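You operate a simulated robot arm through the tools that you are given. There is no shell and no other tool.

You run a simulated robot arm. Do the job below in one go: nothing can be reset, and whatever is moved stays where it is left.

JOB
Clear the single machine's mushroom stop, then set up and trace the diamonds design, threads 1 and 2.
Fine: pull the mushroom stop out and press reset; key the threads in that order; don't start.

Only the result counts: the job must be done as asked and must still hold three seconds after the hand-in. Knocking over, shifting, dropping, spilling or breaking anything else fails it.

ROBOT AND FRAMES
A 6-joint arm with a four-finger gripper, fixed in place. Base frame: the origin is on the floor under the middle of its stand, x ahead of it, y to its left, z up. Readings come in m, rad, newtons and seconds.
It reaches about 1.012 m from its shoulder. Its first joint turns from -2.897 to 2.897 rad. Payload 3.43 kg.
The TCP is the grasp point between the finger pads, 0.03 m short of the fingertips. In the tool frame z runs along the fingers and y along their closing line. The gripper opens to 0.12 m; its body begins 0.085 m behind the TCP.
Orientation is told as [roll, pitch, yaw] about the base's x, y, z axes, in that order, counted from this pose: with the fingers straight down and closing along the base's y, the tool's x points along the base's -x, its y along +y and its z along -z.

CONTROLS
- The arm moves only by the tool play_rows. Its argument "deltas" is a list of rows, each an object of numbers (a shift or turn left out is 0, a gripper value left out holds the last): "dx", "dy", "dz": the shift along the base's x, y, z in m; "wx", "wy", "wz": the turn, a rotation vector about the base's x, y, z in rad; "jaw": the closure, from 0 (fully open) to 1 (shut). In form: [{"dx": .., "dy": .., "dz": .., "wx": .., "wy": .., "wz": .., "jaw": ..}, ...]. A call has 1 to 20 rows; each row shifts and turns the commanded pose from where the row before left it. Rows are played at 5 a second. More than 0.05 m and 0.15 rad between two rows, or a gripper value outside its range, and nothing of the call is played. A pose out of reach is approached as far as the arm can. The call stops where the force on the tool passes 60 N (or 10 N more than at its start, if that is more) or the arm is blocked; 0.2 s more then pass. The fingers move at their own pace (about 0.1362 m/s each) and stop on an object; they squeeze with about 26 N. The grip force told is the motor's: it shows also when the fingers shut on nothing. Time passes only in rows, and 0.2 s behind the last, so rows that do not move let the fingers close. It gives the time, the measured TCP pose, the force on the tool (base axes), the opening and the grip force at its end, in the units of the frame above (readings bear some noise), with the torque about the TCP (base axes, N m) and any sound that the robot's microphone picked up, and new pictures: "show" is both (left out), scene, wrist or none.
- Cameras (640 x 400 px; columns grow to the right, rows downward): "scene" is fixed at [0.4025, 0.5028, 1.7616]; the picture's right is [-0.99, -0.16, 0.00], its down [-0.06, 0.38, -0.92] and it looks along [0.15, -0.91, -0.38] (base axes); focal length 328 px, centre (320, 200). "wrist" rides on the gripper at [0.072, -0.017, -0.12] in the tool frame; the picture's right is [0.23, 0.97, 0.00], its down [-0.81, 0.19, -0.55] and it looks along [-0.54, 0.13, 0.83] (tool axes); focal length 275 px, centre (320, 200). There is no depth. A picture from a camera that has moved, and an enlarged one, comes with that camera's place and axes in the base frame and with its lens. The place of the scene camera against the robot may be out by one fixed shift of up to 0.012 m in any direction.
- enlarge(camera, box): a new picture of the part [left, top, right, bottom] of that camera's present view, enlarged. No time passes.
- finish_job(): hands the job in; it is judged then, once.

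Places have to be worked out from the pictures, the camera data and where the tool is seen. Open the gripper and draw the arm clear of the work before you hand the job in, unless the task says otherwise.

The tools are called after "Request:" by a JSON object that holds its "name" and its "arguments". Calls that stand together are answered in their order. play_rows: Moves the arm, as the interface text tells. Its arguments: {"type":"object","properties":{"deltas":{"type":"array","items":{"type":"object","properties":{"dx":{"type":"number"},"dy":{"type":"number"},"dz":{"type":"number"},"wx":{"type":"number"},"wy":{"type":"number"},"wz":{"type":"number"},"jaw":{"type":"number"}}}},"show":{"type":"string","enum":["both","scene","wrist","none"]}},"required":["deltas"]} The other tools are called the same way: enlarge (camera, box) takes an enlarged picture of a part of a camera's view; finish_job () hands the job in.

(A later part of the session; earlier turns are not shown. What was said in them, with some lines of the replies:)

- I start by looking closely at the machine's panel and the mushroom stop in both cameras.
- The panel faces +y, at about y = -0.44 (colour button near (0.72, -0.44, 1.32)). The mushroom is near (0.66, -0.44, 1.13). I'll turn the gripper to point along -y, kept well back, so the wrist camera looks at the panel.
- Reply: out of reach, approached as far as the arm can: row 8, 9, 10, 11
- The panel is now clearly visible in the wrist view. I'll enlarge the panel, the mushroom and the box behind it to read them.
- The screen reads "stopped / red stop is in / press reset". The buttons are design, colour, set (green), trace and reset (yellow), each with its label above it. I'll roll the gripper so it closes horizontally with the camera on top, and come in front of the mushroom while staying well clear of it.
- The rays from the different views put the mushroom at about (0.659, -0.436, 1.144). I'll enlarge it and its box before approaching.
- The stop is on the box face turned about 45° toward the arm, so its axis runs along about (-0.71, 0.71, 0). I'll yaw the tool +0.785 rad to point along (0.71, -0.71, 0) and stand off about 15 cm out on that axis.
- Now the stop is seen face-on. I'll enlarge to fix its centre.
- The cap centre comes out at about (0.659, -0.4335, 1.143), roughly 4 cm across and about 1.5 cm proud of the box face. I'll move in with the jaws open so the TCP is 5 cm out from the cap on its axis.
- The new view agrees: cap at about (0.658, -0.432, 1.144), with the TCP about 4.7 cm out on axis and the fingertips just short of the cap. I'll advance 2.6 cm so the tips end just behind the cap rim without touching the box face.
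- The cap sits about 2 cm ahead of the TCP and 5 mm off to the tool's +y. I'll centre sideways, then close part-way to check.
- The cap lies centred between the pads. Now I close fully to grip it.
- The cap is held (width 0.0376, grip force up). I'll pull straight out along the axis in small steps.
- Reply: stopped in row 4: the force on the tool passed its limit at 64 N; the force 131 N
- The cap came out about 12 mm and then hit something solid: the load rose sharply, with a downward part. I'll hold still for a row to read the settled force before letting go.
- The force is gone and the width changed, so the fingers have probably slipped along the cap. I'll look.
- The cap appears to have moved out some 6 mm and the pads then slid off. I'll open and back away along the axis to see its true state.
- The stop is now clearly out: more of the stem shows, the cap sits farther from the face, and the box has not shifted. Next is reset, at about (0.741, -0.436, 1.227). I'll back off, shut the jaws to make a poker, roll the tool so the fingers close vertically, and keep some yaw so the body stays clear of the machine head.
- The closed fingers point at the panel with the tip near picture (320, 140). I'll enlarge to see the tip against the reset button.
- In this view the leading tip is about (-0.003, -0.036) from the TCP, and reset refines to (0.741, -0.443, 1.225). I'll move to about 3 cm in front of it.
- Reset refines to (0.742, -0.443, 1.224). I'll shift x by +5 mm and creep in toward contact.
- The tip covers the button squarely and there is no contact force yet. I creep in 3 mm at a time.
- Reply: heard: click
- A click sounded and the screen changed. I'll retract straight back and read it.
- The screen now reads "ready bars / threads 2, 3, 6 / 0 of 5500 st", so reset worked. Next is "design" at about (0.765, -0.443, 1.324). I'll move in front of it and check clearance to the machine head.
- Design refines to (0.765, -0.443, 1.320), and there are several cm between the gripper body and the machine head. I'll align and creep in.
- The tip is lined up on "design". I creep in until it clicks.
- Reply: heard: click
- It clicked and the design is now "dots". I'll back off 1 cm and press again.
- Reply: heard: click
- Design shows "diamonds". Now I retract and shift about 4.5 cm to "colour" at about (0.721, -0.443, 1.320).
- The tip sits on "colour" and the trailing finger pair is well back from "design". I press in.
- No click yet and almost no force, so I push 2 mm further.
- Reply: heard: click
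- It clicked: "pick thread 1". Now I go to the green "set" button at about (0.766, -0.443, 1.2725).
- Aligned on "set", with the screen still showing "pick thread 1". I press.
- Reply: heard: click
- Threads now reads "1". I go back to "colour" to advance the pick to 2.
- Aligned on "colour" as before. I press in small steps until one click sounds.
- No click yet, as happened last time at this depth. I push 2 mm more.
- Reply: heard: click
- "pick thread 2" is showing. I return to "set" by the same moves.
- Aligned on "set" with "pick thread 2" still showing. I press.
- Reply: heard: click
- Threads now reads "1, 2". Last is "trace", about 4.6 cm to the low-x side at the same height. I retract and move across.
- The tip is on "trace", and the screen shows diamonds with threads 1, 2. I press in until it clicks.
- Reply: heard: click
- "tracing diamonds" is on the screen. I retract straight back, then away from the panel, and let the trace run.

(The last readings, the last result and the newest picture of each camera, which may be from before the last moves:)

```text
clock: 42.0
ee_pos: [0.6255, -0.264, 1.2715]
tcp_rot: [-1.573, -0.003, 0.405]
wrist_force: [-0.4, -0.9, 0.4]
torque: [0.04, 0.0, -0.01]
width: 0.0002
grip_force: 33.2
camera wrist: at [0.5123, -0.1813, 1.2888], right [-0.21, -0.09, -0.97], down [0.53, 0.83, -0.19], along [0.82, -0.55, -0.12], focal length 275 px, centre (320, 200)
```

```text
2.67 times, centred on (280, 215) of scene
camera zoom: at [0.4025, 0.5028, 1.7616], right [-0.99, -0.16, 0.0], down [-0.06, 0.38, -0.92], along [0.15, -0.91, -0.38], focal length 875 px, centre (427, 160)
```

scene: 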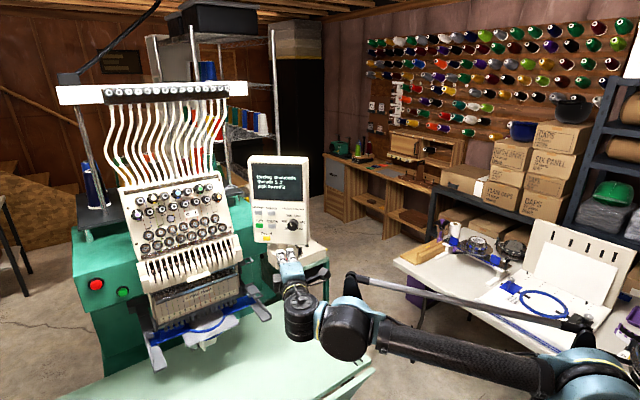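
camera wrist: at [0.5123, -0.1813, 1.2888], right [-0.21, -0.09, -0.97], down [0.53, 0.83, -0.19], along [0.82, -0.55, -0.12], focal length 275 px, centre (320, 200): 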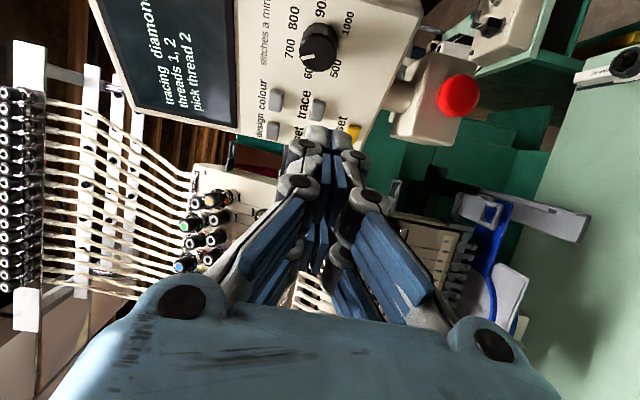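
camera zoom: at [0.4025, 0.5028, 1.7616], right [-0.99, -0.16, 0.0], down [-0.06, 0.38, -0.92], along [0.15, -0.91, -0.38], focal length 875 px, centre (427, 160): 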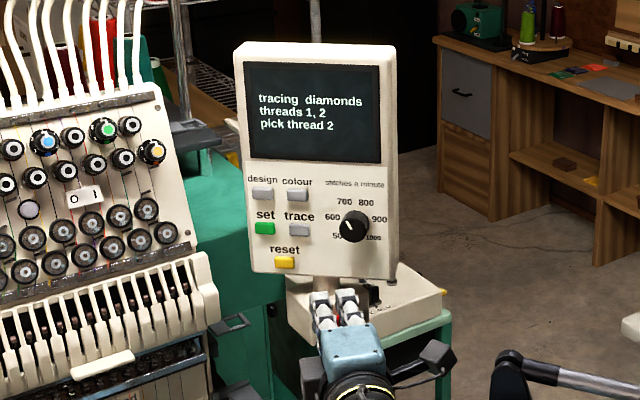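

It is still tracing and the hoop frame is moving. I back away a little more, open the gripper, and wait.

Request:
{"name": "play_rows", "arguments": {"deltas": [{"dx": -0.015, "dy": 0.03}, {"dx": -0.015, "dy": 0.03}, {"jaw": 0.5}, {"jaw": 0.0}, {}, {}, {}, {}, {}, {}, {}, {}, {}, {}, {}, {}, {}, {}, {}, {}]}}

Request:
{"name": "enlarge", "arguments": {"camera": "scene", "box": [230, 140, 330, 290]}}

```text
clock: 46.2
ee_pos: [0.5945, -0.2019, 1.272]
tcp_rot: [-1.573, -0.003, 0.404]
wrist_force: [-0.1, -0.4, 0.5]
torque: [0.01, 0.01, 0.0]
width: 0.1198
grip_force: 0.2
camera wrist: at [0.4816, -0.1202, 1.2887], right [-0.21, -0.09, -0.97], down [0.53, 0.83, -0.19], along [0.82, -0.55, -0.12], focal length 275 px, centre (320, 200)
```

scene: 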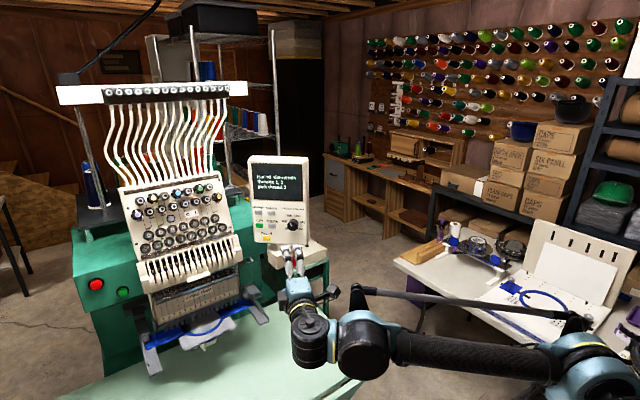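
wrist: 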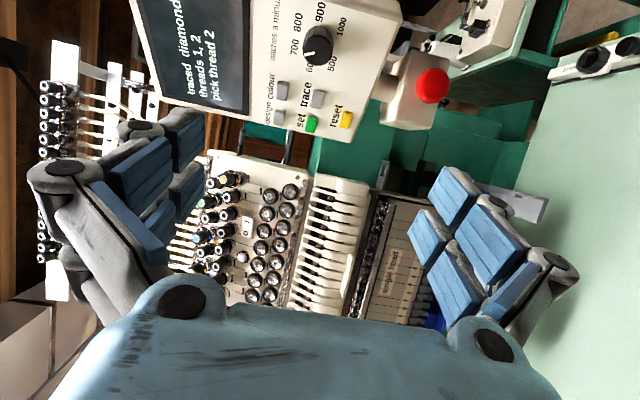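

```text
2.67 times, centred on (280, 215) of scene
camera zoom: at [0.4025, 0.5028, 1.7616], right [-0.99, -0.16, 0.0], down [-0.06, 0.38, -0.92], along [0.15, -0.91, -0.38], focal length 875 px, centre (427, 160)
```

zoom: 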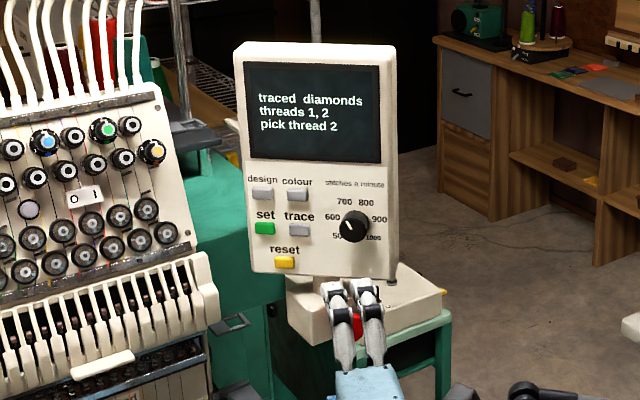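

The screen reads "traced diamonds / threads 1, 2". The stop is still out, the gripper is open and clear, and nothing else looks disturbed. I hand the job in without starting.

Request:
{"name": "finish_job", "arguments": {}}

```text
The job is handed in.
```

The single machine's mushroom stop is pulled out and reset. The diamonds design is set up with threads 1 then 2, and it has been traced. I didn't press start.

- **Stop:** on the pull, the fingers met a solid limit and slipped off the cap. The cap was out by then, and the box it sits on had not moved. Pressing reset cleared the "red stop is in" message.
- **Design and threads:** the machine came up on bars with threads 2, 3, 6. I stepped to diamonds, then keyed thread 1 followed by thread 2.
- **Trace:** it ran to the end, and the screen then read "traced diamonds / threads 1, 2". A leftover "pick thread 2" line was still showing beneath it.

The gripper is open and clear of the machine, and the pictures show nothing else moved.
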